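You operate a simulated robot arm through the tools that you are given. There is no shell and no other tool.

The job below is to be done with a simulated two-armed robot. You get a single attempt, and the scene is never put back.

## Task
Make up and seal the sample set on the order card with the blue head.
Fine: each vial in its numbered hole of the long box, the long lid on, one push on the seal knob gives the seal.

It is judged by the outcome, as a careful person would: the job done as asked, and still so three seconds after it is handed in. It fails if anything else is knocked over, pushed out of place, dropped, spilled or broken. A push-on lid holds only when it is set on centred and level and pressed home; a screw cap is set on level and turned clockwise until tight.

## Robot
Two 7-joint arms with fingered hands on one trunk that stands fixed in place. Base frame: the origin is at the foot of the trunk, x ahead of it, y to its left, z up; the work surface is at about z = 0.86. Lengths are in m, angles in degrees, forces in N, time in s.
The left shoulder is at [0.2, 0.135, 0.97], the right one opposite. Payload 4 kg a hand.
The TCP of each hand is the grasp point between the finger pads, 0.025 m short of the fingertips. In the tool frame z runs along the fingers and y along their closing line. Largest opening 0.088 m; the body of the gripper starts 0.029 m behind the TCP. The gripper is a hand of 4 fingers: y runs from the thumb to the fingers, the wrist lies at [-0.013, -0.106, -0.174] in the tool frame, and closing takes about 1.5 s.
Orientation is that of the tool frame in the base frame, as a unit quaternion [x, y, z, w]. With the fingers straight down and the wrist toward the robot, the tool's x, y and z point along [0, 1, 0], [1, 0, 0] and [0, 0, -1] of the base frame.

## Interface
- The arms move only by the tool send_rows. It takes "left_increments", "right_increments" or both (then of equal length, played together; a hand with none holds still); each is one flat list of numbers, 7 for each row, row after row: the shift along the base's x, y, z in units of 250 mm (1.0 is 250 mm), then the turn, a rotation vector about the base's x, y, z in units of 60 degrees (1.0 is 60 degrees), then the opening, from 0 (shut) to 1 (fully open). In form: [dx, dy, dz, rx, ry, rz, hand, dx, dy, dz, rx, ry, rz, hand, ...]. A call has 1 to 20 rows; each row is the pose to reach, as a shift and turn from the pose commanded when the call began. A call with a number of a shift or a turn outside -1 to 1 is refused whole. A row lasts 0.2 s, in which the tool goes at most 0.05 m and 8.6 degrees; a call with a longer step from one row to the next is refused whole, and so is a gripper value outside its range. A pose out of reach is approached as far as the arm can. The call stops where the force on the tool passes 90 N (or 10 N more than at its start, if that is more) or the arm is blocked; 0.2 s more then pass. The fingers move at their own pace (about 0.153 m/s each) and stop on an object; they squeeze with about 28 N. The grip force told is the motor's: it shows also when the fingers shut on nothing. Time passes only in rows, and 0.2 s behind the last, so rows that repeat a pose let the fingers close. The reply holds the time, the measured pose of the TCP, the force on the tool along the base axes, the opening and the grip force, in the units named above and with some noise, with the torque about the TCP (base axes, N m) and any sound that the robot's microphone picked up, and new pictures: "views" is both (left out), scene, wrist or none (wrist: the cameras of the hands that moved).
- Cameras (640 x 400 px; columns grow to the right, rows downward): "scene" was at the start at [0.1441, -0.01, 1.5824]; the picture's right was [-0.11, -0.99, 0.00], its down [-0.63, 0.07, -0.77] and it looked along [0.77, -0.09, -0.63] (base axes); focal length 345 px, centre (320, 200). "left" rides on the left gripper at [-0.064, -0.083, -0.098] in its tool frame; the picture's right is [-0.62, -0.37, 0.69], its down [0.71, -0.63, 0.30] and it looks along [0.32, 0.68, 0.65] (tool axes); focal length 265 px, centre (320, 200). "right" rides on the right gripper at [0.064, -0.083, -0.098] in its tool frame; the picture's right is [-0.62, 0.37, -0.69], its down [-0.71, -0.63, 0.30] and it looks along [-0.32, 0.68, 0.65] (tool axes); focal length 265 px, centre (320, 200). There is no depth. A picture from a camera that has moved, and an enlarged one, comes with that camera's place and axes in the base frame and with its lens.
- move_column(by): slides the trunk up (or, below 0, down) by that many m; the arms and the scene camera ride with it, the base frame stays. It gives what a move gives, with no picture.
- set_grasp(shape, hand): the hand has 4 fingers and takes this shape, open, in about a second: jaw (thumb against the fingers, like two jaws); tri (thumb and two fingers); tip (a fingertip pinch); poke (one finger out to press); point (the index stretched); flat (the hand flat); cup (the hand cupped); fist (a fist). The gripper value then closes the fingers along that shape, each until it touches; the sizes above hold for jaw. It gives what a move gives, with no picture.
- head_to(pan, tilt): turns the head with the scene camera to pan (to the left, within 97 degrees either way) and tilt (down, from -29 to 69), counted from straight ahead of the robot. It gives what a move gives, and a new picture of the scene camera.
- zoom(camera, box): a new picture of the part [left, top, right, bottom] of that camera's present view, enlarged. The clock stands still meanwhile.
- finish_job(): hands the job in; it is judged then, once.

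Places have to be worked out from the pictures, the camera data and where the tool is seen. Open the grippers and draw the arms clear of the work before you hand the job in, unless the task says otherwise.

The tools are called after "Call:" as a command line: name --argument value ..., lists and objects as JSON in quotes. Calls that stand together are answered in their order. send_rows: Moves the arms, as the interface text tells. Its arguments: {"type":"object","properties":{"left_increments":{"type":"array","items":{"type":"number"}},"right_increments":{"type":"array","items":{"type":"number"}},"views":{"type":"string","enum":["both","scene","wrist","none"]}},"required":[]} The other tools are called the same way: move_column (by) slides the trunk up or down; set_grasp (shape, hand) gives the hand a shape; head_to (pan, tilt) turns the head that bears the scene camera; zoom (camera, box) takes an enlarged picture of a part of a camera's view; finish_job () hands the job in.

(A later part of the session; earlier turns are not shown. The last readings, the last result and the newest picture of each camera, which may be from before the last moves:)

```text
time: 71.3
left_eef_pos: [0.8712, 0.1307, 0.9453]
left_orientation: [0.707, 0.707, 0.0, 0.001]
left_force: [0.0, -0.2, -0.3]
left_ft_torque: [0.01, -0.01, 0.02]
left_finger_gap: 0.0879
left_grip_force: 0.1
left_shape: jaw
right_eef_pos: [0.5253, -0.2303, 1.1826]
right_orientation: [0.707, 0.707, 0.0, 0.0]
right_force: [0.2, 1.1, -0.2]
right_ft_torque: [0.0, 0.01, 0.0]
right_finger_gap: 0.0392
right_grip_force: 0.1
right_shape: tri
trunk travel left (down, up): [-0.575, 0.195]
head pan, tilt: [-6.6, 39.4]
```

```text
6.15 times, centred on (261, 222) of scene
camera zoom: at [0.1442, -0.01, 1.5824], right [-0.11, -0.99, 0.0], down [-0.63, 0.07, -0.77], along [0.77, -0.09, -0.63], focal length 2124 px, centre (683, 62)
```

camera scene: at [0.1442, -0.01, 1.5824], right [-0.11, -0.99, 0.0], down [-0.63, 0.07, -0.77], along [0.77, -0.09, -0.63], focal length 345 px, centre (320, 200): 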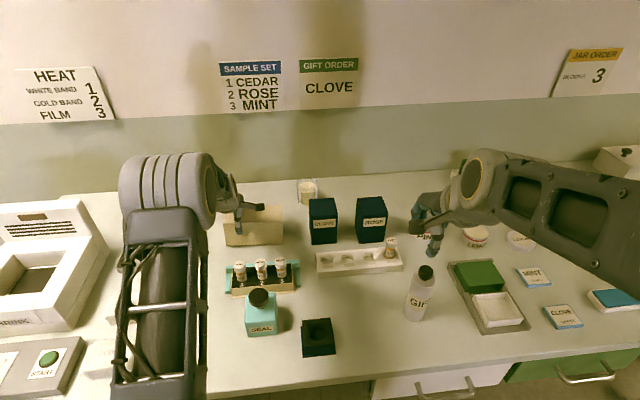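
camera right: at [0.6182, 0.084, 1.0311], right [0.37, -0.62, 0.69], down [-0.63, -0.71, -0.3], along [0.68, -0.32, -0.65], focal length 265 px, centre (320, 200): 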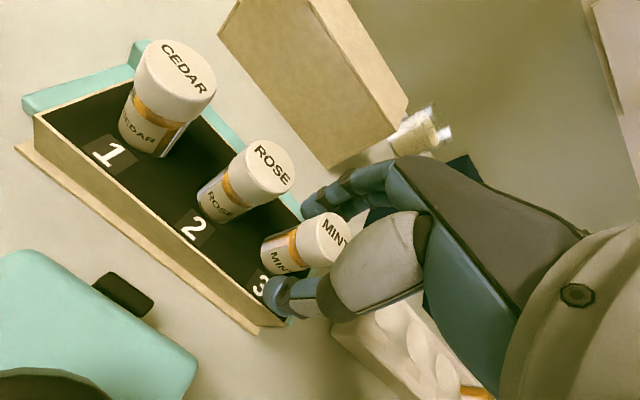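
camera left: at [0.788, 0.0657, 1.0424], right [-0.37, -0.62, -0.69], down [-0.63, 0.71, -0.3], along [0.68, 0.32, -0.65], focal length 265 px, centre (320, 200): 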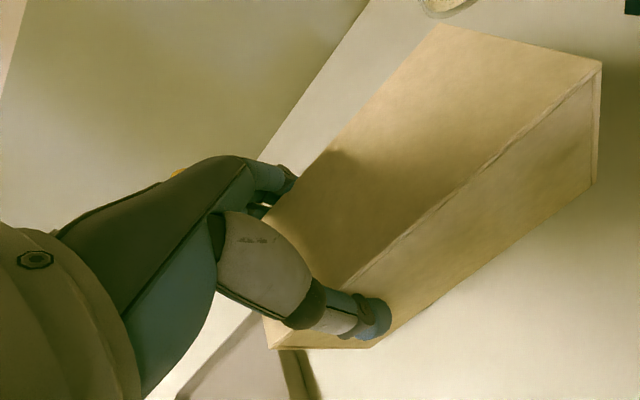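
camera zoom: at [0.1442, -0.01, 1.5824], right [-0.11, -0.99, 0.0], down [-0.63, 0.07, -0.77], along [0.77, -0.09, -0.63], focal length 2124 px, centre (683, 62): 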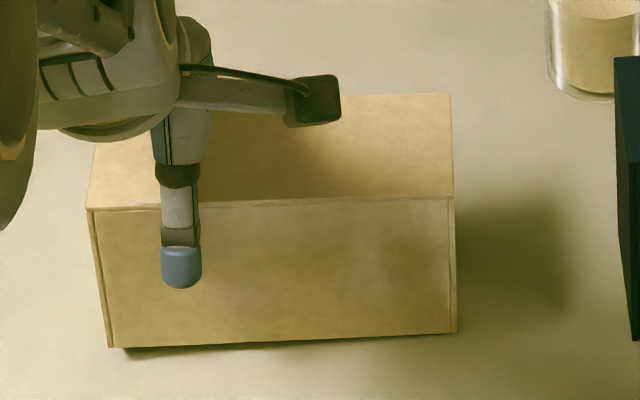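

The hand is open but the lid still looks tilted at its left end. I look from the left camera before doing anything else.

Call:
send_rows --left_increments '[0, 0, 0, 0, 0, 0, 1]' --views "both"

Call:
zoom --camera "left" --box '[200, 110, 440, 390]'

Call:
zoom --camera "scene" --box '[216, 200, 296, 255]'

```text
time: 71.7
left_eef_pos: [0.8718, 0.1307, 0.9463]
left_orientation: [0.707, 0.707, 0.001, 0.001]
left_force: [0.0, -1.0, -0.4]
left_ft_torque: [-0.02, 0.05, 0.0]
left_finger_gap: 0.088
left_grip_force: 0.1
left_shape: jaw
right_eef_pos: [0.5273, -0.2302, 1.182]
right_orientation: [0.708, 0.707, 0.0, 0.0]
right_force: [0.4, -0.4, 0.8]
right_ft_torque: [0.05, -0.01, 0.04]
right_finger_gap: 0.0392
right_grip_force: 0.1
right_shape: tri
trunk travel left (down, up): [-0.575, 0.195]
head pan, tilt: [-6.6, 39.4]
camera scene: at [0.1441, -0.01, 1.5824], right [-0.11, -0.99, 0.0], down [-0.63, 0.07, -0.77], along [0.77, -0.09, -0.63], focal length 345 px, centre (320, 200)
camera left: at [0.7878, 0.0659, 1.045], right [-0.37, -0.62, -0.69], down [-0.63, 0.71, -0.3], along [0.68, 0.32, -0.65], focal length 265 px, centre (320, 200)
```

scene: 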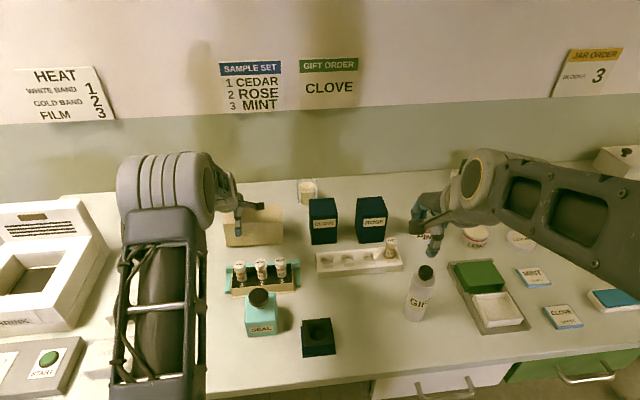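
left: 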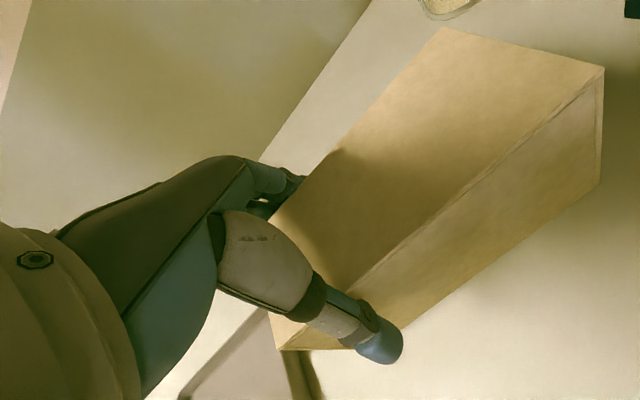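

```text
1.43 times, centred on (320, 250) of left
camera zoom: at [0.7878, 0.0659, 1.045], right [-0.37, -0.62, -0.69], down [-0.63, 0.71, -0.3], along [0.68, 0.32, -0.65], focal length 379 px, centre (320, 129)
```

zoom: 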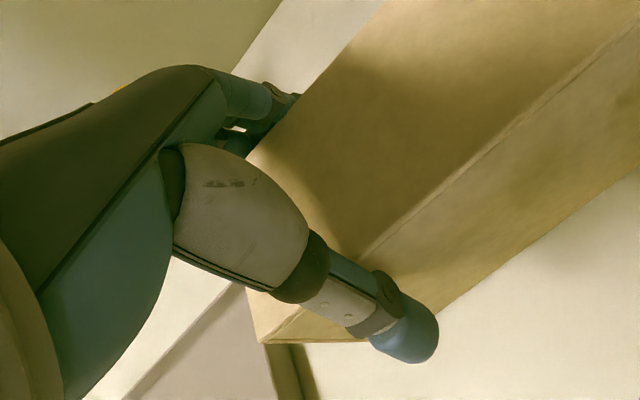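

```text
7.27 times, centred on (256, 228) of scene
camera zoom: at [0.1441, -0.01, 1.5824], right [-0.11, -0.99, 0.0], down [-0.63, 0.07, -0.77], along [0.77, -0.09, -0.63], focal length 2510 px, centre (786, 0)
```

zoom: 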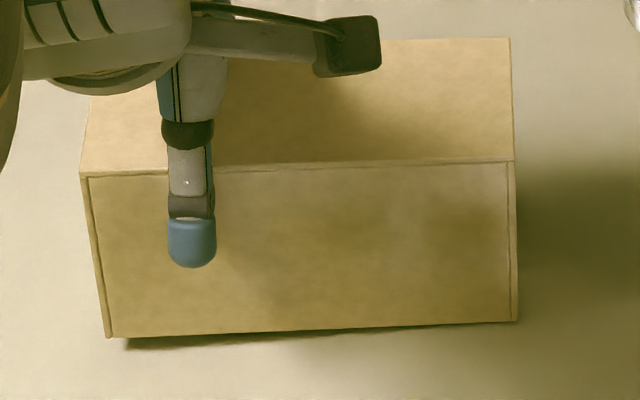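

The lid's left end is hung about 8 mm up, wedged in the roots of the open hand. I lower the hand until the lid is flat on the table again, then rise, as that freed it before.

Call:
send_rows --left_increments '[0, 0, -0.012, 0, 0, 0, 1, 0, 0, -0.024, 0, 0, 0, 1, 0, 0, -0.036, 0, 0, 0, 1, 0, 0, -0.046, 0, 0, 0, 1, 0, 0, -0.046, 0, 0, 0, 1]' --views "none"

Call:
zoom --camera "scene" --box '[216, 200, 296, 255]'

```text
time: 72.9
left_eef_pos: [0.8705, 0.1301, 0.9341]
left_orientation: [0.707, 0.707, 0.001, 0.001]
left_force: [-3.1, 0.5, 8.4]
left_ft_torque: [-0.04, -0.04, -0.02]
left_finger_gap: 0.0877
left_grip_force: 0.0
left_shape: jaw
right_eef_pos: [0.5278, -0.2304, 1.1827]
right_orientation: [0.707, 0.707, 0.001, -0.001]
right_force: [-0.3, 0.4, -0.3]
right_ft_torque: [-0.03, 0.0, 0.03]
right_finger_gap: 0.0392
right_grip_force: 0.0
right_shape: tri
trunk travel left (down, up): [-0.575, 0.195]
head pan, tilt: [-6.6, 39.4]
```

```text
7.27 times, centred on (256, 228) of scene
camera zoom: at [0.1437, -0.01, 1.5825], right [-0.11, -0.99, 0.0], down [-0.63, 0.07, -0.77], along [0.77, -0.09, -0.63], focal length 2510 px, centre (786, 0)
```

zoom: 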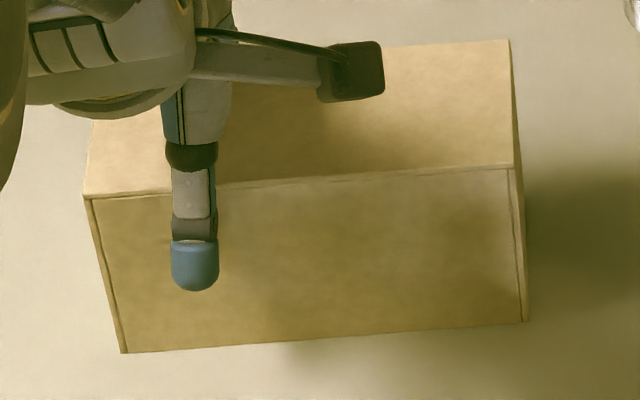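

The lid is flat again. I raise the hand 20 mm and check that it stays down.

Call:
send_rows --left_increments '[0, 0, 0.012, 0, 0, 0, 1, 0, 0, 0.024, 0, 0, 0, 1, 0, 0, 0.036, 0, 0, 0, 1, 0, 0, 0.05, 0, 0, 0, 1, 0, 0, 0.065, 0, 0, 0, 1, 0, 0, 0.08, 0, 0, 0, 1, 0, 0, 0.08, 0, 0, 0, 1]' --views "none"

Call:
zoom --camera "scene" --box '[216, 200, 296, 255]'

```text
time: 74.5
left_eef_pos: [0.8702, 0.1299, 0.9536]
left_orientation: [0.707, 0.707, 0.0, 0.001]
left_force: [-0.6, 0.1, -0.3]
left_ft_torque: [-0.02, -0.02, 0.03]
left_finger_gap: 0.088
left_grip_force: 0.1
left_shape: jaw
right_eef_pos: [0.5264, -0.2309, 1.1818]
right_orientation: [0.708, 0.707, 0.0, 0.0]
right_force: [0.0, 0.0, -0.3]
right_ft_torque: [-0.04, 0.02, -0.02]
right_finger_gap: 0.0392
right_grip_force: 0.2
right_shape: tri
trunk travel left (down, up): [-0.575, 0.195]
head pan, tilt: [-6.6, 39.4]
```

```text
7.27 times, centred on (256, 228) of scene
camera zoom: at [0.1442, -0.01, 1.5824], right [-0.11, -0.99, 0.0], down [-0.63, 0.07, -0.77], along [0.77, -0.09, -0.63], focal length 2510 px, centre (786, 0)
```

zoom: 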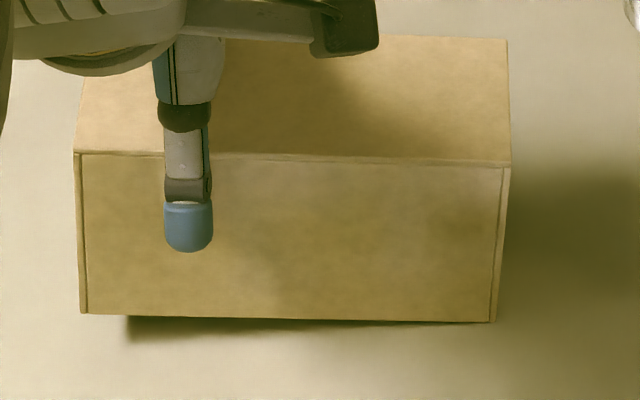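

The lid stays wedged in the open hand and is lifted with it. I lower it flat again first, and meanwhile test in free air with the right hand which shapes open wider than jaw.

Call:
send_rows --left_increments '[0, 0, -0.012, 0, 0, 0, 1, 0, 0, -0.024, 0, 0, 0, 1, 0, 0, -0.036, 0, 0, 0, 1, 0, 0, -0.05, 0, 0, 0, 1, 0, 0, -0.064, 0, 0, 0, 1, 0, 0, -0.076, 0, 0, 0, 1, 0, 0, -0.076, 0, 0, 0, 1]' --views "none"

Call:
zoom --camera "scene" --box '[216, 200, 296, 255]'

Call:
set_grasp --hand "right" --shape "jaw"

Call:
zoom --camera "right" --box '[200, 120, 440, 390]'

Call:
set_grasp --hand "right" --shape "cup"

Call:
zoom --camera "right" --box '[200, 120, 440, 390]'

Call:
set_grasp --hand "right" --shape "flat"

Call:
zoom --camera "right" --box '[200, 120, 440, 390]'

```text
time: 76.1
left_eef_pos: [0.8703, 0.1298, 0.9358]
left_orientation: [0.707, 0.707, -0.001, 0.0]
left_force: [-0.3, -0.4, 5.4]
left_ft_torque: [-0.02, 0.0, -0.01]
left_finger_gap: 0.0877
left_grip_force: 0.0
left_shape: jaw
right_eef_pos: [0.5268, -0.2296, 1.1825]
right_orientation: [0.707, 0.707, 0.0, 0.0]
right_force: [-0.1, 0.4, 0.0]
right_ft_torque: [0.01, -0.02, 0.02]
right_finger_gap: 0.0392
right_grip_force: 0.0
right_shape: tri
trunk travel left (down, up): [-0.575, 0.195]
head pan, tilt: [-6.6, 39.4]
```

```text
7.27 times, centred on (256, 228) of scene
camera zoom: at [0.1439, -0.01, 1.5825], right [-0.11, -0.99, 0.0], down [-0.63, 0.07, -0.77], along [0.77, -0.09, -0.63], focal length 2510 px, centre (786, 0)
```

zoom: 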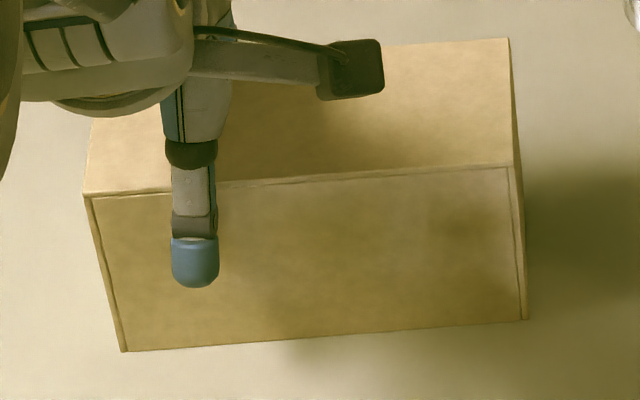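

```text
time: 77.0
left_eef_pos: [0.8714, 0.1305, 0.9351]
left_orientation: [0.708, 0.707, 0.0, 0.001]
left_force: [0.7, -0.3, 7.1]
left_ft_torque: [-0.04, -0.01, 0.01]
left_finger_gap: 0.0879
left_grip_force: 0.1
left_shape: jaw
right_eef_pos: [0.526, -0.2309, 1.1826]
right_orientation: [0.707, 0.707, 0.0, 0.0]
right_force: [-0.2, 0.4, 0.5]
right_ft_torque: [0.03, -0.02, 0.02]
right_finger_gap: 0.0878
right_grip_force: 0.1
right_shape: jaw
trunk travel left (down, up): [-0.575, 0.195]
head pan, tilt: [-6.6, 39.4]
```

```text
1.48 times, centred on (320, 255) of right
camera zoom: at [0.4428, -0.1664, 1.2814], right [0.37, -0.62, 0.69], down [-0.63, -0.71, -0.3], along [0.68, -0.32, -0.65], focal length 393 px, centre (320, 118)
```

zoom: 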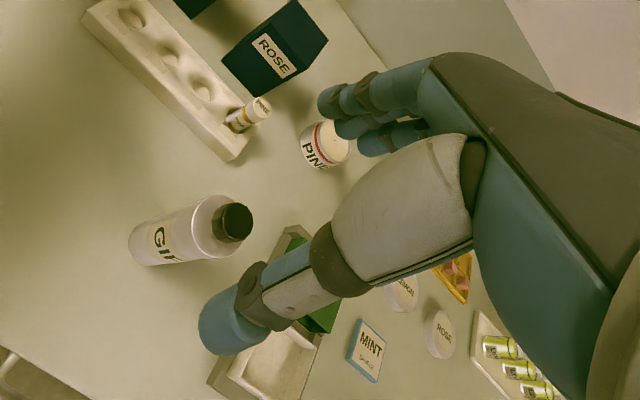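

```text
time: 77.9
left_eef_pos: [0.8706, 0.129, 0.9353]
left_orientation: [0.707, 0.707, 0.001, 0.0]
left_force: [1.4, 0.3, 7.6]
left_ft_torque: [-0.07, 0.02, 0.04]
left_finger_gap: 0.0879
left_grip_force: 0.1
left_shape: jaw
right_eef_pos: [0.5262, -0.23, 1.1831]
right_orientation: [0.707, 0.707, 0.0, -0.001]
right_force: [0.1, 0.2, -0.4]
right_ft_torque: [-0.01, 0.01, 0.0]
right_finger_gap: 0.0597
right_grip_force: 0.1
right_shape: cup
trunk travel left (down, up): [-0.575, 0.195]
head pan, tilt: [-6.6, 39.4]
```

```text
1.48 times, centred on (320, 255) of right
camera zoom: at [0.4428, -0.1664, 1.2814], right [0.37, -0.62, 0.69], down [-0.63, -0.71, -0.3], along [0.68, -0.32, -0.65], focal length 393 px, centre (320, 118)
```

zoom: 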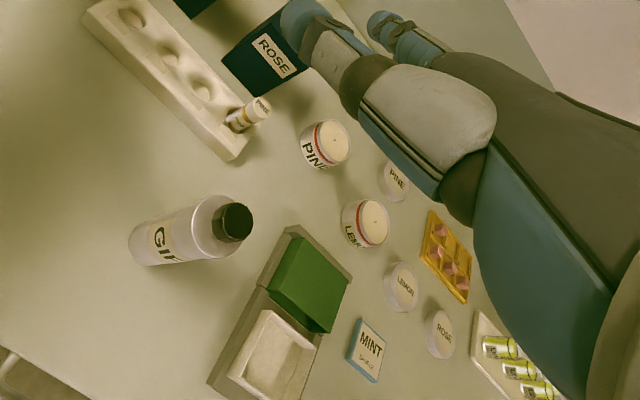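

```text
time: 78.8
left_eef_pos: [0.8713, 0.1303, 0.9354]
left_orientation: [0.707, 0.708, 0.0, 0.001]
left_force: [-0.4, 0.2, 7.3]
left_ft_torque: [-0.04, 0.02, 0.01]
left_finger_gap: 0.0879
left_grip_force: 0.0
left_shape: jaw
right_eef_pos: [0.5261, -0.2299, 1.1825]
right_orientation: [0.707, 0.707, 0.001, 0.001]
right_force: [-0.6, 0.7, -0.3]
right_ft_torque: [0.0, 0.0, 0.0]
right_finger_gap: 0.0001
right_grip_force: 0.1
right_shape: flat
trunk travel left (down, up): [-0.575, 0.195]
head pan, tilt: [-6.6, 39.4]
```

```text
1.48 times, centred on (320, 255) of right
camera zoom: at [0.4428, -0.1664, 1.2814], right [0.37, -0.62, 0.69], down [-0.63, -0.71, -0.3], along [0.68, -0.32, -0.65], focal length 393 px, centre (320, 118)
```

zoom: 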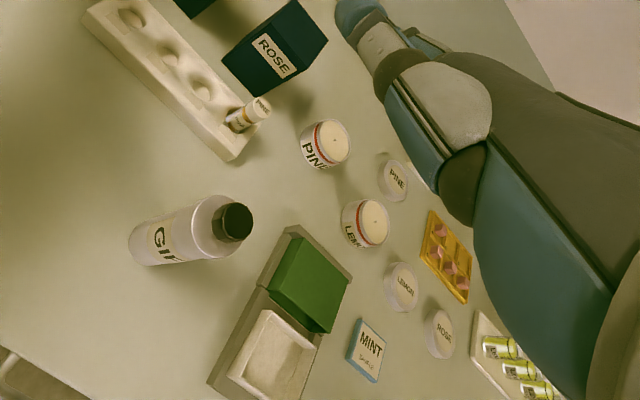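

Flat and cup would sweep the thumb through the lid, so no. But now the lid lies flat on the table, square under a level hand and pressed firmly into it; closing here should hold it level. I close and check.

Call:
send_rows --left_increments '[0, 0, 0, 0, 0, 0, 0.9, 0, 0, 0, 0, 0, 0, 0.84, 0, 0, 0, 0, 0, 0, 0.8, 0, 0, 0, 0, 0, 0, 0.76, 0, 0, 0, 0, 0, 0, 0.7, 0, 0, 0, 0, 0, 0, 0.5, 0, 0, 0, 0, 0, 0, 0.2, 0, 0, 0, 0, 0, 0, 0, 0, 0, 0, 0, 0, 0, 0]' --views "wrist"

Call:
zoom --camera "scene" --box '[216, 200, 296, 255]'

```text
time: 80.8
left_eef_pos: [0.872, 0.1304, 0.9353]
left_orientation: [0.708, 0.707, 0.0, 0.0]
left_force: [0.4, -0.5, -1.1]
left_ft_torque: [0.03, -0.03, 0.02]
left_finger_gap: 0.0635
left_grip_force: 28.1
left_shape: jaw
right_eef_pos: [0.5266, -0.2298, 1.1826]
right_orientation: [0.707, 0.707, 0.001, 0.001]
right_force: [-0.3, 0.1, 0.4]
right_ft_torque: [0.0, 0.03, -0.01]
right_finger_gap: 0.0
right_grip_force: 0.1
right_shape: flat
trunk travel left (down, up): [-0.575, 0.195]
head pan, tilt: [-6.6, 39.4]
camera left: at [0.7876, 0.066, 1.0341], right [-0.37, -0.62, -0.69], down [-0.63, 0.71, -0.3], along [0.68, 0.32, -0.65], focal length 265 px, centre (320, 200)
```

left: 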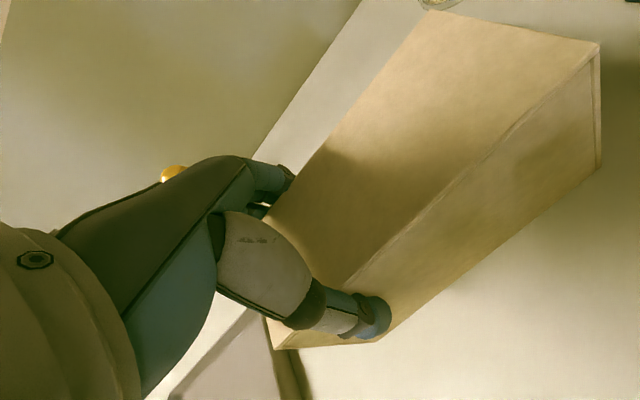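

```text
7.27 times, centred on (256, 228) of scene
camera zoom: at [0.1441, -0.01, 1.5823], right [-0.11, -0.99, 0.0], down [-0.63, 0.07, -0.77], along [0.77, -0.09, -0.63], focal length 2510 px, centre (786, 0)
```

zoom: 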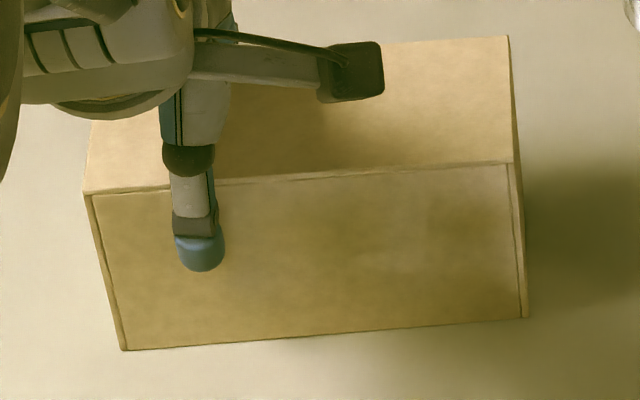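

The lid is gripped at 28 N and still looks flat. I lift 20 mm and check whether it stays level.

Call:
send_rows --left_increments '[0, 0, 0.02, 0, 0, 0, 0, 0, 0, 0.05, 0, 0, 0, 0, 0, 0, 0.08, 0, 0, 0, 0, 0, 0, 0.08, 0, 0, 0, 0, 0, 0, 0.08, 0, 0, 0, 0]' --views "wrist"

Call:
zoom --camera "scene" --box '[216, 200, 296, 255]'

```text
time: 82.0
left_eef_pos: [0.8708, 0.1303, 0.9547]
left_orientation: [0.707, 0.707, 0.001, 0.0]
left_force: [-0.2, -0.9, 0.0]
left_ft_torque: [0.03, 0.01, 0.03]
left_finger_gap: 0.0629
left_grip_force: 28.1
left_shape: jaw
right_eef_pos: [0.5256, -0.2312, 1.1831]
right_orientation: [0.707, 0.707, 0.0, -0.001]
right_force: [-0.5, 0.7, -0.3]
right_ft_torque: [0.0, 0.0, 0.0]
right_finger_gap: 0.0001
right_grip_force: 0.3
right_shape: flat
trunk travel left (down, up): [-0.575, 0.195]
head pan, tilt: [-6.6, 39.4]
camera left: at [0.7878, 0.0661, 1.0542], right [-0.37, -0.62, -0.69], down [-0.63, 0.71, -0.3], along [0.68, 0.32, -0.65], focal length 265 px, centre (320, 200)
```

left: 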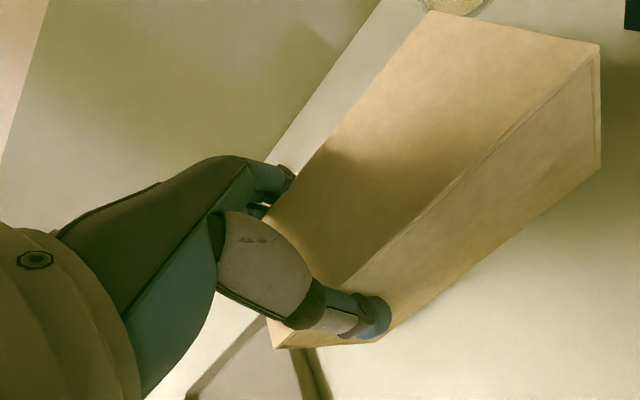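

```text
7.27 times, centred on (256, 228) of scene
camera zoom: at [0.1442, -0.01, 1.5824], right [-0.11, -0.99, 0.0], down [-0.63, 0.07, -0.77], along [0.77, -0.09, -0.63], focal length 2510 px, centre (786, 0)
```

zoom: 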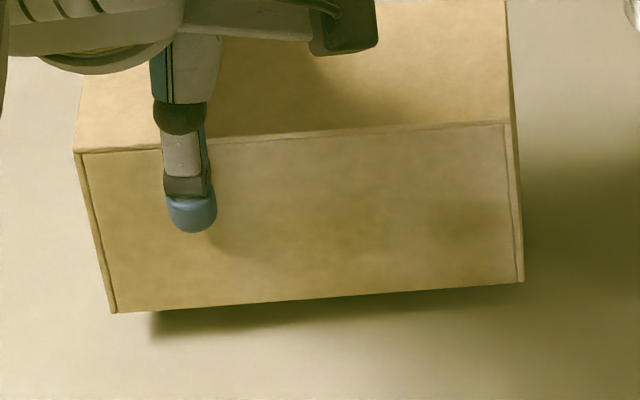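

Level within about 0.5°. I raise the lid to TCP z≈1.045 (its bottom then ≈30 mm above the vial caps) and carry it back over the box.

Call:
send_rows --left_increments '[0, 0, 0.04, 0, 0, 0, 0, 0, 0, 0.1, 0, 0, 0, 0, 0, 0, 0.17, 0, 0, 0, 0, 0, 0, 0.24, 0, 0, 0, 0, 0, 0, 0.31, 0, 0, 0, 0, 0, 0, 0.37, 0, 0, 0, 0, -0.06, -0.01, 0.37, 0, 0, 0, 0, -0.15, -0.02, 0.37, 0, 0, 0, 0, -0.25, -0.03, 0.37, 0, 0, 0, 0, -0.35, -0.045, 0.37, 0, 0, 0, 0, -0.45, -0.06, 0.37, 0, 0, 0, 0, -0.55, -0.07, 0.37, 0, 0, 0, 0, -0.63, -0.08, 0.37, 0, 0, 0, 0, -0.682, -0.085, 0.37, 0, 0, 0, 0, -0.682, -0.085, 0.37, 0, 0, 0, 0, -0.682, -0.085, 0.37, 0, 0, 0, 0]' --views "both"

Call:
zoom --camera "scene" --box '[200, 200, 320, 320]'

Call:
zoom --camera "left" --box '[240, 0, 640, 400]'

```text
time: 85.4
left_eef_pos: [0.6989, 0.1099, 1.0469]
left_orientation: [0.707, 0.707, 0.0, 0.0]
left_force: [0.1, 1.0, -0.7]
left_ft_torque: [0.03, 0.01, 0.0]
left_finger_gap: 0.063
left_grip_force: 27.6
left_shape: jaw
right_eef_pos: [0.5264, -0.2302, 1.1823]
right_orientation: [0.707, 0.707, -0.001, 0.0]
right_force: [0.1, 0.1, 0.1]
right_ft_torque: [-0.03, 0.0, -0.02]
right_finger_gap: 0.0
right_grip_force: 0.1
right_shape: flat
trunk travel left (down, up): [-0.575, 0.195]
head pan, tilt: [-6.6, 39.4]
camera scene: at [0.1441, -0.01, 1.5824], right [-0.11, -0.99, 0.0], down [-0.63, 0.07, -0.77], along [0.77, -0.09, -0.63], focal length 345 px, centre (320, 200)
camera left: at [0.617, 0.045, 1.1471], right [-0.37, -0.62, -0.69], down [-0.63, 0.71, -0.3], along [0.68, 0.32, -0.65], focal length 265 px, centre (320, 200)
```

scene: 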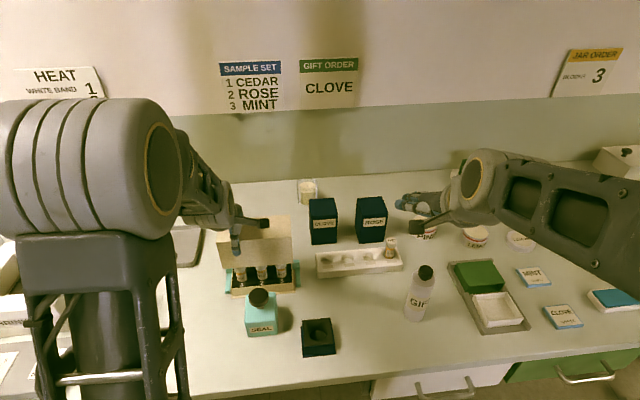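
left: 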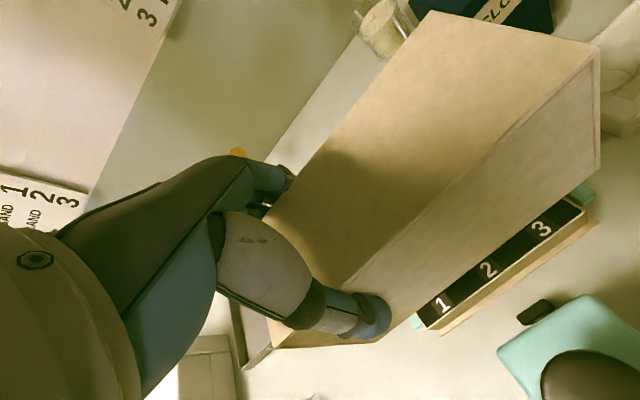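

```text
3.33 times, centred on (260, 260) of scene
camera zoom: at [0.1441, -0.01, 1.5824], right [-0.11, -0.99, 0.0], down [-0.63, 0.07, -0.77], along [0.77, -0.09, -0.63], focal length 1150 px, centre (520, 0)
```

zoom: 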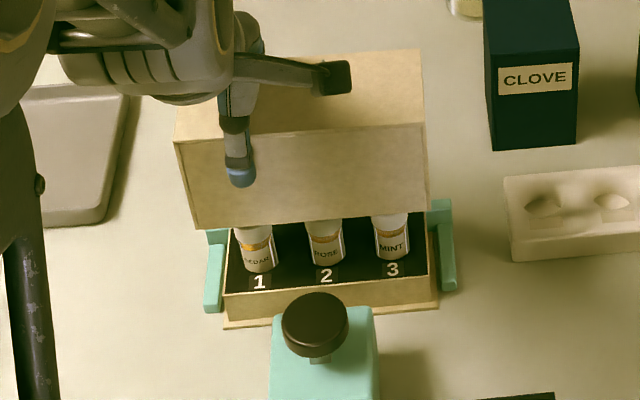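

```text
1.00 times, centred on (440, 200) of left (not enlarged: the box is as wide or as high as the picture)
camera zoom: at [0.617, 0.045, 1.1471], right [-0.37, -0.62, -0.69], down [-0.63, 0.71, -0.3], along [0.68, 0.32, -0.65], focal length 265 px, centre (200, 200)
```

zoom: 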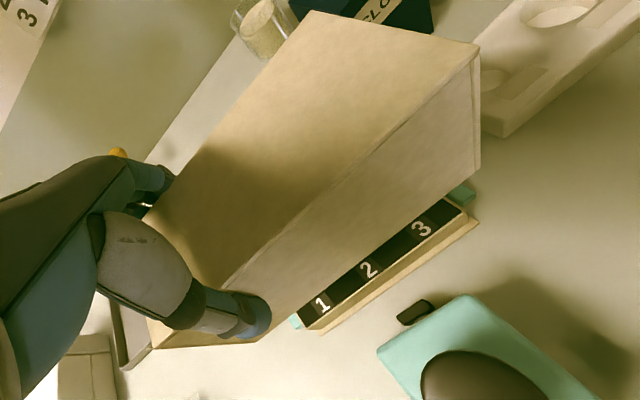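

The lid is over the box. I zoom in to measure the lid's bottom edge against the box flange before lowering.

Call:
zoom --camera "scene" --box '[210, 210, 310, 302]'

Call:
zoom --camera "left" --box '[370, 0, 640, 180]'

Call:
zoom --camera "left" --box '[370, 160, 640, 340]'

```text
4.35 times, centred on (260, 256) of scene
camera zoom: at [0.1441, -0.01, 1.5824], right [-0.11, -0.99, 0.0], down [-0.63, 0.07, -0.77], along [0.77, -0.09, -0.63], focal length 1500 px, centre (581, -44)
```

zoom: 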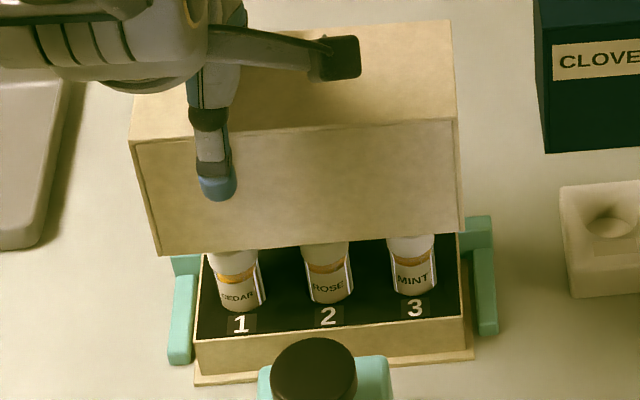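

```text
2.22 times, centred on (505, 90) of left
camera zoom: at [0.617, 0.045, 1.1471], right [-0.37, -0.62, -0.69], down [-0.63, 0.71, -0.3], along [0.68, 0.32, -0.65], focal length 590 px, centre (-91, 444)
```

zoom: 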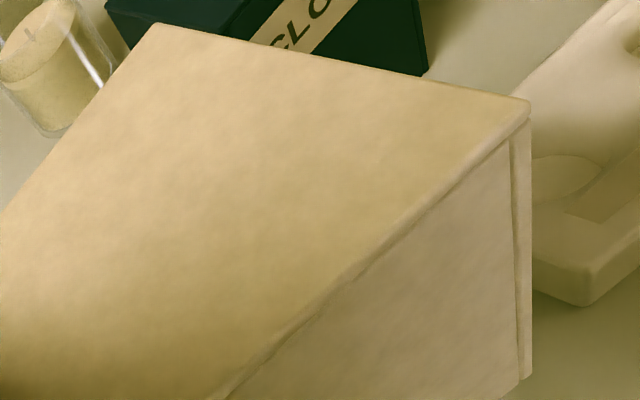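

```text
2.22 times, centred on (505, 250) of left
camera zoom: at [0.617, 0.045, 1.1471], right [-0.37, -0.62, -0.69], down [-0.63, 0.71, -0.3], along [0.68, 0.32, -0.65], focal length 590 px, centre (-91, 89)
```

zoom: 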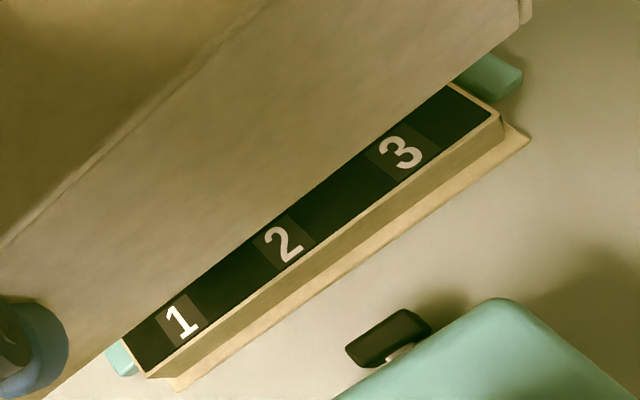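

The lid hangs about 0.7° left-end-high and slightly pitched, centred at about (0.7005, 0.070). I correct roll −0.7° and pitch −0.4° and lower until its bottom is a few mm above the box rim.

Call:
send_rows --left_increments '[0, 0, 0, -0.006, -0.0035, 0, 0, 0, 0, 0, -0.0117, -0.0067, 0, 0, 0, 0, -0.06, -0.0117, -0.0067, 0, 0, 0, 0, -0.12, -0.0117, -0.0067, 0, 0, 0, 0, -0.18, -0.0117, -0.0067, 0, 0, 0, 0, -0.23, -0.0117, -0.0067, 0, 0, 0, 0, -0.27, -0.0117, -0.0067, 0, 0, 0, 0, -0.27, -0.0117, -0.0067, 0, 0]' --views "both"

Call:
zoom --camera "scene" --box '[215, 230, 305, 305]'

Call:
zoom --camera "left" --box '[370, 100, 640, 350]'

```text
time: 87.2
left_eef_pos: [0.6994, 0.1093, 0.9795]
left_orientation: [0.708, 0.706, -0.002, 0.007]
left_force: [-0.2, -0.9, -0.3]
left_ft_torque: [0.02, -0.03, 0.03]
left_finger_gap: 0.063
left_grip_force: 27.6
left_shape: jaw
right_eef_pos: [0.5258, -0.2306, 1.1829]
right_orientation: [0.707, 0.707, 0.0, 0.0]
right_force: [-0.2, -1.3, 0.1]
right_ft_torque: [-0.03, 0.01, 0.0]
right_finger_gap: 0.0
right_grip_force: 0.0
right_shape: flat
trunk travel left (down, up): [-0.575, 0.195]
head pan, tilt: [-6.6, 39.4]
camera scene: at [0.1441, -0.01, 1.5824], right [-0.11, -0.99, 0.0], down [-0.63, 0.07, -0.77], along [0.77, -0.09, -0.63], focal length 345 px, centre (320, 200)
camera left: at [0.6161, 0.046, 1.0791], right [-0.36, -0.63, -0.69], down [-0.63, 0.71, -0.32], along [0.69, 0.32, -0.65], focal length 265 px, centre (320, 200)
```

scene: 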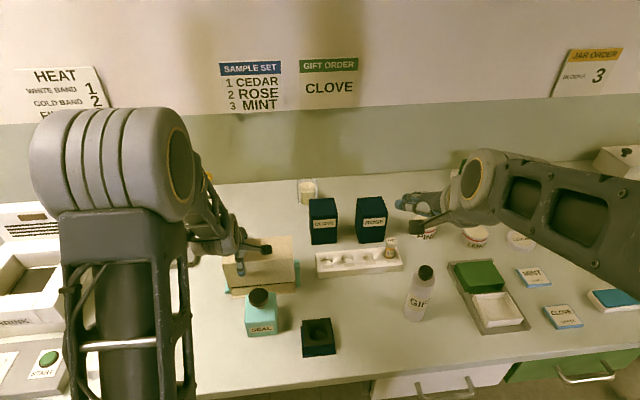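
left: 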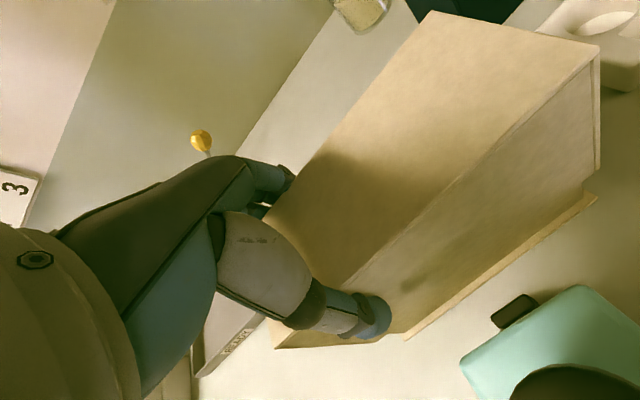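

```text
5.33 times, centred on (260, 268) of scene
camera zoom: at [0.1441, -0.01, 1.5824], right [-0.11, -0.99, 0.0], down [-0.63, 0.07, -0.77], along [0.77, -0.09, -0.63], focal length 1840 px, centre (640, -160)
```

zoom: 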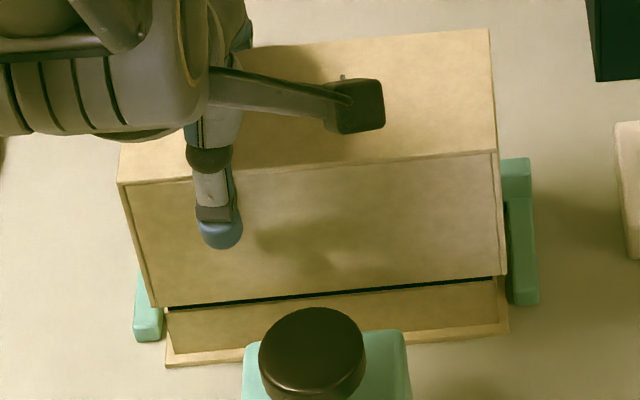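

```text
1.60 times, centred on (505, 225) of left
camera zoom: at [0.6161, 0.046, 1.0791], right [-0.36, -0.63, -0.69], down [-0.63, 0.71, -0.32], along [0.69, 0.32, -0.65], focal length 425 px, centre (24, 160)
```

zoom: 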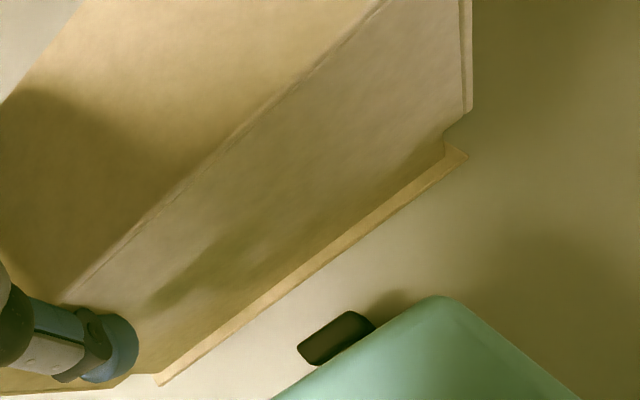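

Relative to the flange the lid is about 1 mm too far in −y and otherwise aligned (x within 0.3 mm, tilt <0.3°). I shift +1.1 mm in y and lower 14 mm so it just starts over the walls, watching forces.

Call:
send_rows --left_increments '[0, 0.0044, 0, 0, 0, 0, 0, 0, 0.0044, -0.012, 0, 0, 0, 0, 0, 0.0044, -0.024, 0, 0, 0, 0, 0, 0.0044, -0.036, 0, 0, 0, 0, 0, 0.0044, -0.048, 0, 0, 0, 0, 0, 0.0044, -0.056, 0, 0, 0, 0, 0, 0.0044, -0.056, 0, 0, 0, 0]' --views "wrist"

Call:
zoom --camera "scene" --box '[215, 230, 305, 305]'

Call:
zoom --camera "left" --box '[370, 100, 640, 350]'

```text
time: 88.8
left_eef_pos: [0.6991, 0.1103, 0.966]
left_orientation: [0.707, 0.707, -0.003, 0.007]
left_force: [-0.1, 0.8, -1.0]
left_ft_torque: [0.05, -0.01, 0.0]
left_finger_gap: 0.0631
left_grip_force: 28.2
left_shape: jaw
right_eef_pos: [0.5262, -0.2312, 1.1822]
right_orientation: [0.707, 0.707, 0.001, 0.0]
right_force: [-0.8, 0.3, -0.2]
right_ft_torque: [0.0, 0.03, 0.0]
right_finger_gap: 0.0
right_grip_force: 0.0
right_shape: flat
trunk travel left (down, up): [-0.575, 0.195]
head pan, tilt: [-6.6, 39.4]
camera left: at [0.6161, 0.0471, 1.0654], right [-0.36, -0.63, -0.69], down [-0.63, 0.71, -0.32], along [0.69, 0.32, -0.65], focal length 265 px, centre (320, 200)
```

left: 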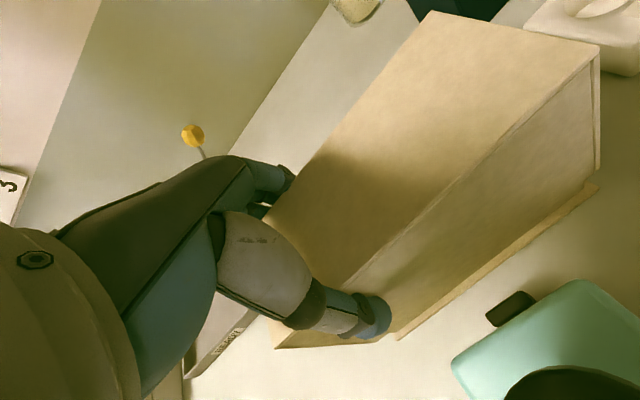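

```text
5.33 times, centred on (260, 268) of scene
camera zoom: at [0.1441, -0.01, 1.5824], right [-0.11, -0.99, 0.0], down [-0.63, 0.07, -0.77], along [0.77, -0.09, -0.63], focal length 1840 px, centre (640, -160)
```

zoom: 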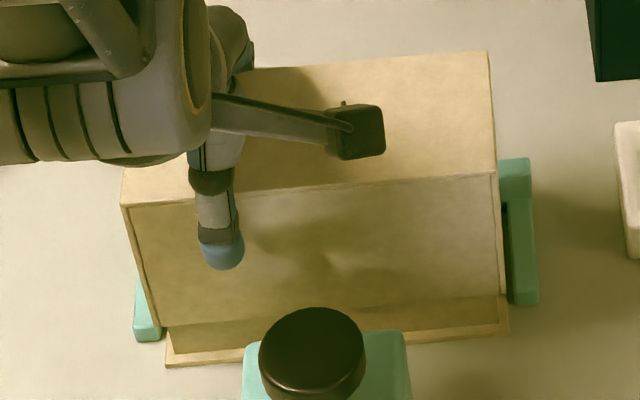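

```text
1.60 times, centred on (505, 225) of left
camera zoom: at [0.6161, 0.0471, 1.0654], right [-0.36, -0.63, -0.69], down [-0.63, 0.71, -0.32], along [0.69, 0.32, -0.65], focal length 425 px, centre (24, 160)
```

zoom: 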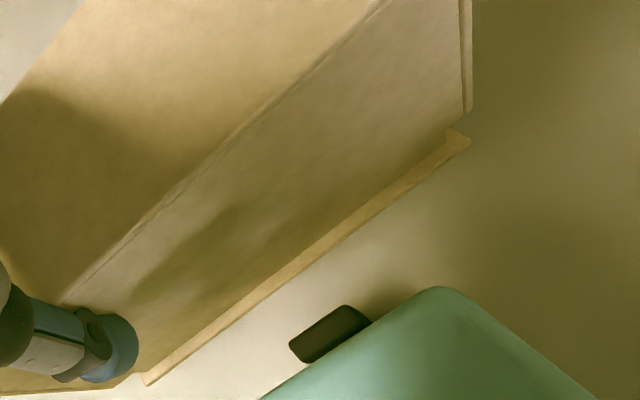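

No contact: the lid has passed over the rim freely. I lower 18 mm more in small steps.

Call:
send_rows --left_increments '[0, 0, -0.012, 0, 0, 0, 0, 0, 0, -0.024, 0, 0, 0, 0, 0, 0, -0.036, 0, 0, 0, 0, 0, 0, -0.048, 0, 0, 0, 0, 0, 0, -0.06, 0, 0, 0, 0, 0, 0, -0.072, 0, 0, 0, 0, 0, 0, -0.072, 0, 0, 0, 0]' --views "wrist"

Call:
zoom --camera "scene" --box '[215, 230, 305, 305]'

Call:
zoom --camera "left" --box '[370, 100, 640, 350]'

```text
time: 90.4
left_eef_pos: [0.6991, 0.1105, 0.9488]
left_orientation: [0.707, 0.707, -0.002, 0.006]
left_force: [0.4, -0.2, 0.3]
left_ft_torque: [0.02, 0.03, 0.02]
left_finger_gap: 0.063
left_grip_force: 27.9
left_shape: jaw
right_eef_pos: [0.5271, -0.2307, 1.1815]
right_orientation: [0.707, 0.708, 0.0, 0.0]
right_force: [-0.1, -0.6, -0.2]
right_ft_torque: [0.05, 0.01, 0.01]
right_finger_gap: 0.0003
right_grip_force: 0.0
right_shape: flat
trunk travel left (down, up): [-0.575, 0.195]
head pan, tilt: [-6.6, 39.4]
camera left: at [0.6161, 0.0472, 1.0474], right [-0.36, -0.63, -0.69], down [-0.63, 0.71, -0.32], along [0.69, 0.32, -0.65], focal length 265 px, centre (320, 200)
```

left: 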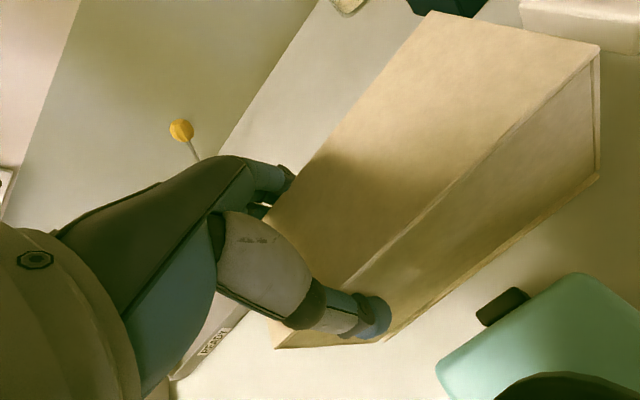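

```text
5.33 times, centred on (260, 268) of scene
camera zoom: at [0.1441, -0.01, 1.5824], right [-0.11, -0.99, 0.0], down [-0.63, 0.07, -0.77], along [0.77, -0.09, -0.63], focal length 1840 px, centre (640, -160)
```

zoom: 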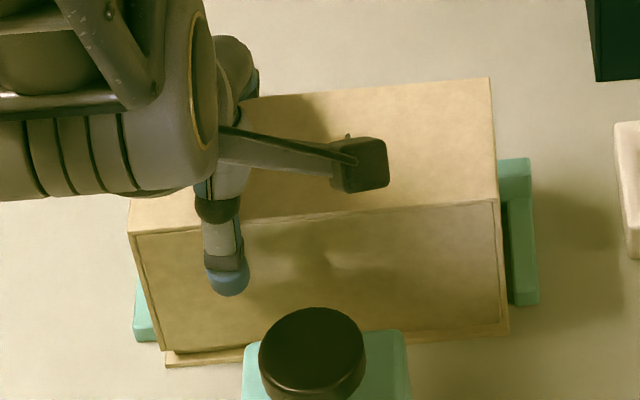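

```text
1.60 times, centred on (505, 225) of left
camera zoom: at [0.6161, 0.0472, 1.0474], right [-0.36, -0.63, -0.69], down [-0.63, 0.71, -0.32], along [0.69, 0.32, -0.65], focal length 425 px, centre (24, 160)
```

zoom: 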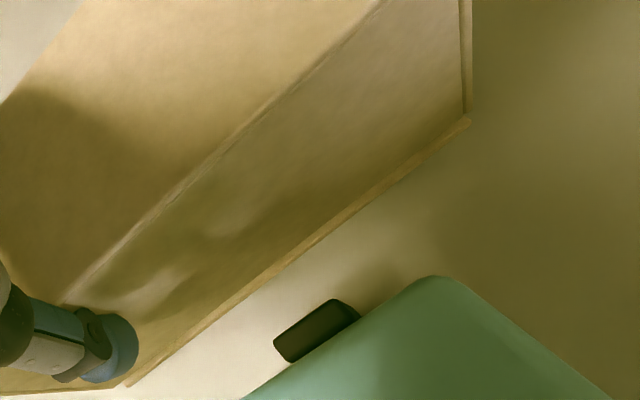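

Still no contact and the lid is nearly on the flange, left end a hair higher. I lower 5 mm more with a −0.3° roll trim and read the force.

Call:
send_rows --left_increments '[0, 0, -0.006, -0.002, 0, 0, 0, 0, 0, -0.012, -0.005, 0, 0, 0, 0, 0, -0.016, -0.005, 0, 0, 0, 0, 0, -0.02, -0.005, 0, 0, 0, 0, 0, -0.02, -0.005, 0, 0, 0]' --views "none"

Call:
zoom --camera "scene" --box '[215, 230, 305, 305]'

```text
time: 91.6
left_eef_pos: [0.7012, 0.1091, 0.9432]
left_orientation: [0.707, 0.707, -0.004, 0.008]
left_force: [-0.1, -1.1, -1.2]
left_ft_torque: [0.04, 0.0, -0.01]
left_finger_gap: 0.0629
left_grip_force: 28.1
left_shape: jaw
right_eef_pos: [0.5261, -0.2309, 1.1824]
right_orientation: [0.707, 0.707, -0.001, -0.001]
right_force: [-0.1, -0.6, 0.7]
right_ft_torque: [0.01, -0.02, 0.0]
right_finger_gap: 0.0002
right_grip_force: 0.1
right_shape: flat
trunk travel left (down, up): [-0.575, 0.195]
head pan, tilt: [-6.6, 39.4]
```

```text
5.33 times, centred on (260, 268) of scene
camera zoom: at [0.1441, -0.01, 1.5824], right [-0.11, -0.99, 0.0], down [-0.63, 0.07, -0.77], along [0.77, -0.09, -0.63], focal length 1840 px, centre (640, -160)
```

zoom: 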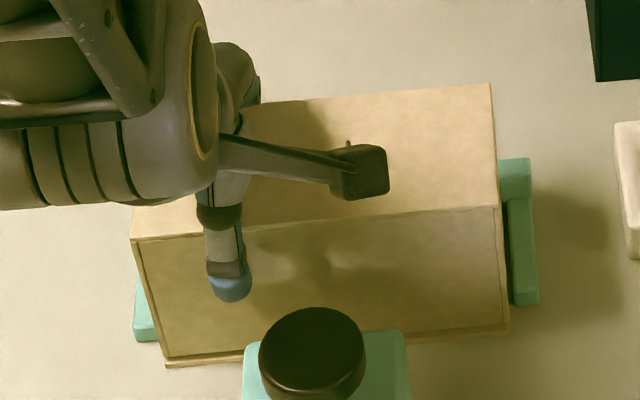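

Practically on the flange now. I continue 3 mm down to make contact and see the force rise.

Call:
send_rows --left_increments '[0, 0, -0.004, 0, 0, 0, 0, 0, 0, -0.008, 0, 0, 0, 0, 0, 0, -0.012, 0, 0, 0, 0, 0, 0, -0.012, 0, 0, 0, 0]' --views "none"

Call:
zoom --camera "scene" --box '[215, 230, 305, 305]'

```text
time: 92.6
left_eef_pos: [0.7011, 0.1112, 0.9404]
left_orientation: [0.707, 0.707, -0.003, 0.008]
left_force: [0.3, 0.3, -1.0]
left_ft_torque: [0.06, 0.0, 0.01]
left_finger_gap: 0.063
left_grip_force: 27.8
left_shape: jaw
right_eef_pos: [0.5264, -0.2308, 1.1816]
right_orientation: [0.707, 0.707, -0.001, 0.0]
right_force: [-0.4, 0.4, 0.2]
right_ft_torque: [0.01, -0.03, 0.0]
right_finger_gap: 0.0
right_grip_force: 0.0
right_shape: flat
trunk travel left (down, up): [-0.575, 0.195]
head pan, tilt: [-6.6, 39.4]
```

```text
5.33 times, centred on (260, 268) of scene
camera zoom: at [0.1441, -0.01, 1.5824], right [-0.11, -0.99, 0.0], down [-0.63, 0.07, -0.77], along [0.77, -0.09, -0.63], focal length 1840 px, centre (640, -160)
```

zoom: 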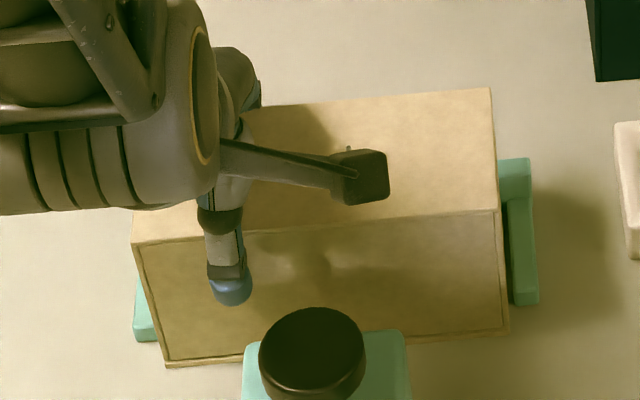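

Still no reaction. I go on in 1 mm steps for 3 mm.

Call:
send_rows --left_increments '[0, 0, -0.004, 0, 0, 0, 0, 0, 0, -0.004, 0, 0, 0, 0]' --views "none"

Call:
send_rows --left_increments '[0, 0, -0.004, 0, 0, 0, 0, 0, 0, -0.004, 0, 0, 0, 0]' --views "none"

Call:
zoom --camera "scene" --box '[215, 230, 305, 305]'

```text
time: 93.2
left_eef_pos: [0.6997, 0.1093, 0.9391]
left_orientation: [0.707, 0.707, -0.004, 0.009]
left_force: [0.0, -0.9, -0.8]
left_ft_torque: [0.05, 0.0, -0.01]
left_finger_gap: 0.0632
left_grip_force: 28.1
left_shape: jaw
right_eef_pos: [0.5269, -0.2309, 1.1825]
right_orientation: [0.706, 0.708, 0.0, 0.001]
right_force: [0.6, 1.0, -0.9]
right_ft_torque: [-0.02, -0.02, 0.01]
right_finger_gap: 0.0
right_grip_force: 0.1
right_shape: flat
trunk travel left (down, up): [-0.575, 0.195]
head pan, tilt: [-6.6, 39.4]
```

```text
time: 93.8
left_eef_pos: [0.6994, 0.1101, 0.938]
left_orientation: [0.707, 0.708, -0.003, 0.008]
left_force: [-1.3, -0.9, 2.9]
left_ft_torque: [0.08, 0.01, -0.01]
left_finger_gap: 0.0633
left_grip_force: 27.7
left_shape: jaw
right_eef_pos: [0.5264, -0.2296, 1.1826]
right_orientation: [0.707, 0.707, 0.0, 0.0]
right_force: [-0.1, 0.4, -0.3]
right_ft_torque: [-0.01, 0.0, 0.03]
right_finger_gap: 0.0002
right_grip_force: 0.0
right_shape: flat
trunk travel left (down, up): [-0.575, 0.195]
head pan, tilt: [-6.6, 39.4]
```

```text
5.33 times, centred on (260, 268) of scene
camera zoom: at [0.144, -0.0101, 1.5824], right [-0.11, -0.99, 0.0], down [-0.63, 0.07, -0.77], along [0.77, -0.09, -0.63], focal length 1840 px, centre (640, -160)
```

zoom: 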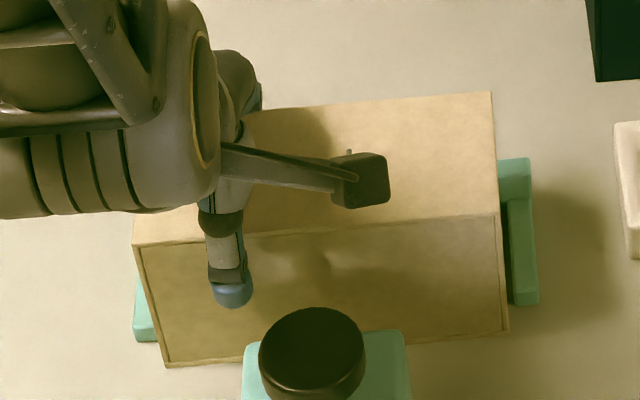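

Contact begins at TCP z≈0.938 (2.9 N): the lid is on the flange all along. I now press it down gradually.

Call:
send_rows --left_increments '[0, 0, -0.004, 0, 0, 0, 0, 0, 0, -0.008, 0, 0, 0, 0, 0, 0, -0.008, 0, 0, 0, 0]' --views "none"

Call:
zoom --camera "scene" --box '[215, 230, 305, 305]'

```text
time: 94.6
left_eef_pos: [0.6997, 0.1105, 0.9378]
left_orientation: [0.707, 0.707, -0.003, 0.01]
left_force: [-1.5, -1.3, 17.7]
left_ft_torque: [0.07, 0.04, -0.02]
left_finger_gap: 0.0623
left_grip_force: 27.4
left_shape: jaw
right_eef_pos: [0.5256, -0.2303, 1.1836]
right_orientation: [0.707, 0.707, 0.0, 0.0]
right_force: [0.9, -0.8, -0.6]
right_ft_torque: [0.01, -0.02, -0.01]
right_finger_gap: 0.0001
right_grip_force: 0.1
right_shape: flat
trunk travel left (down, up): [-0.575, 0.195]
head pan, tilt: [-6.6, 39.4]
```

```text
5.33 times, centred on (260, 268) of scene
camera zoom: at [0.1436, -0.0102, 1.5826], right [-0.11, -0.99, 0.0], down [-0.63, 0.07, -0.77], along [0.77, -0.09, -0.63], focal length 1840 px, centre (640, -160)
```

zoom: 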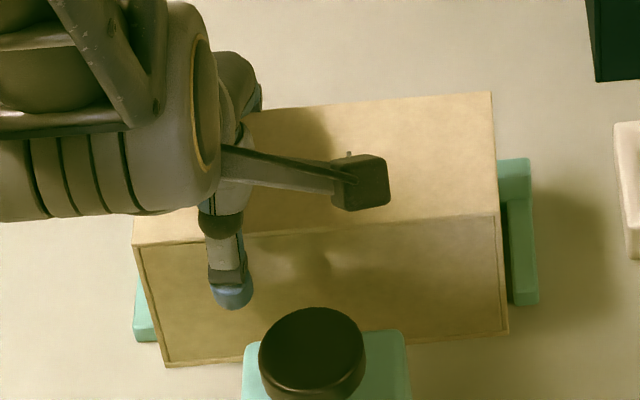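

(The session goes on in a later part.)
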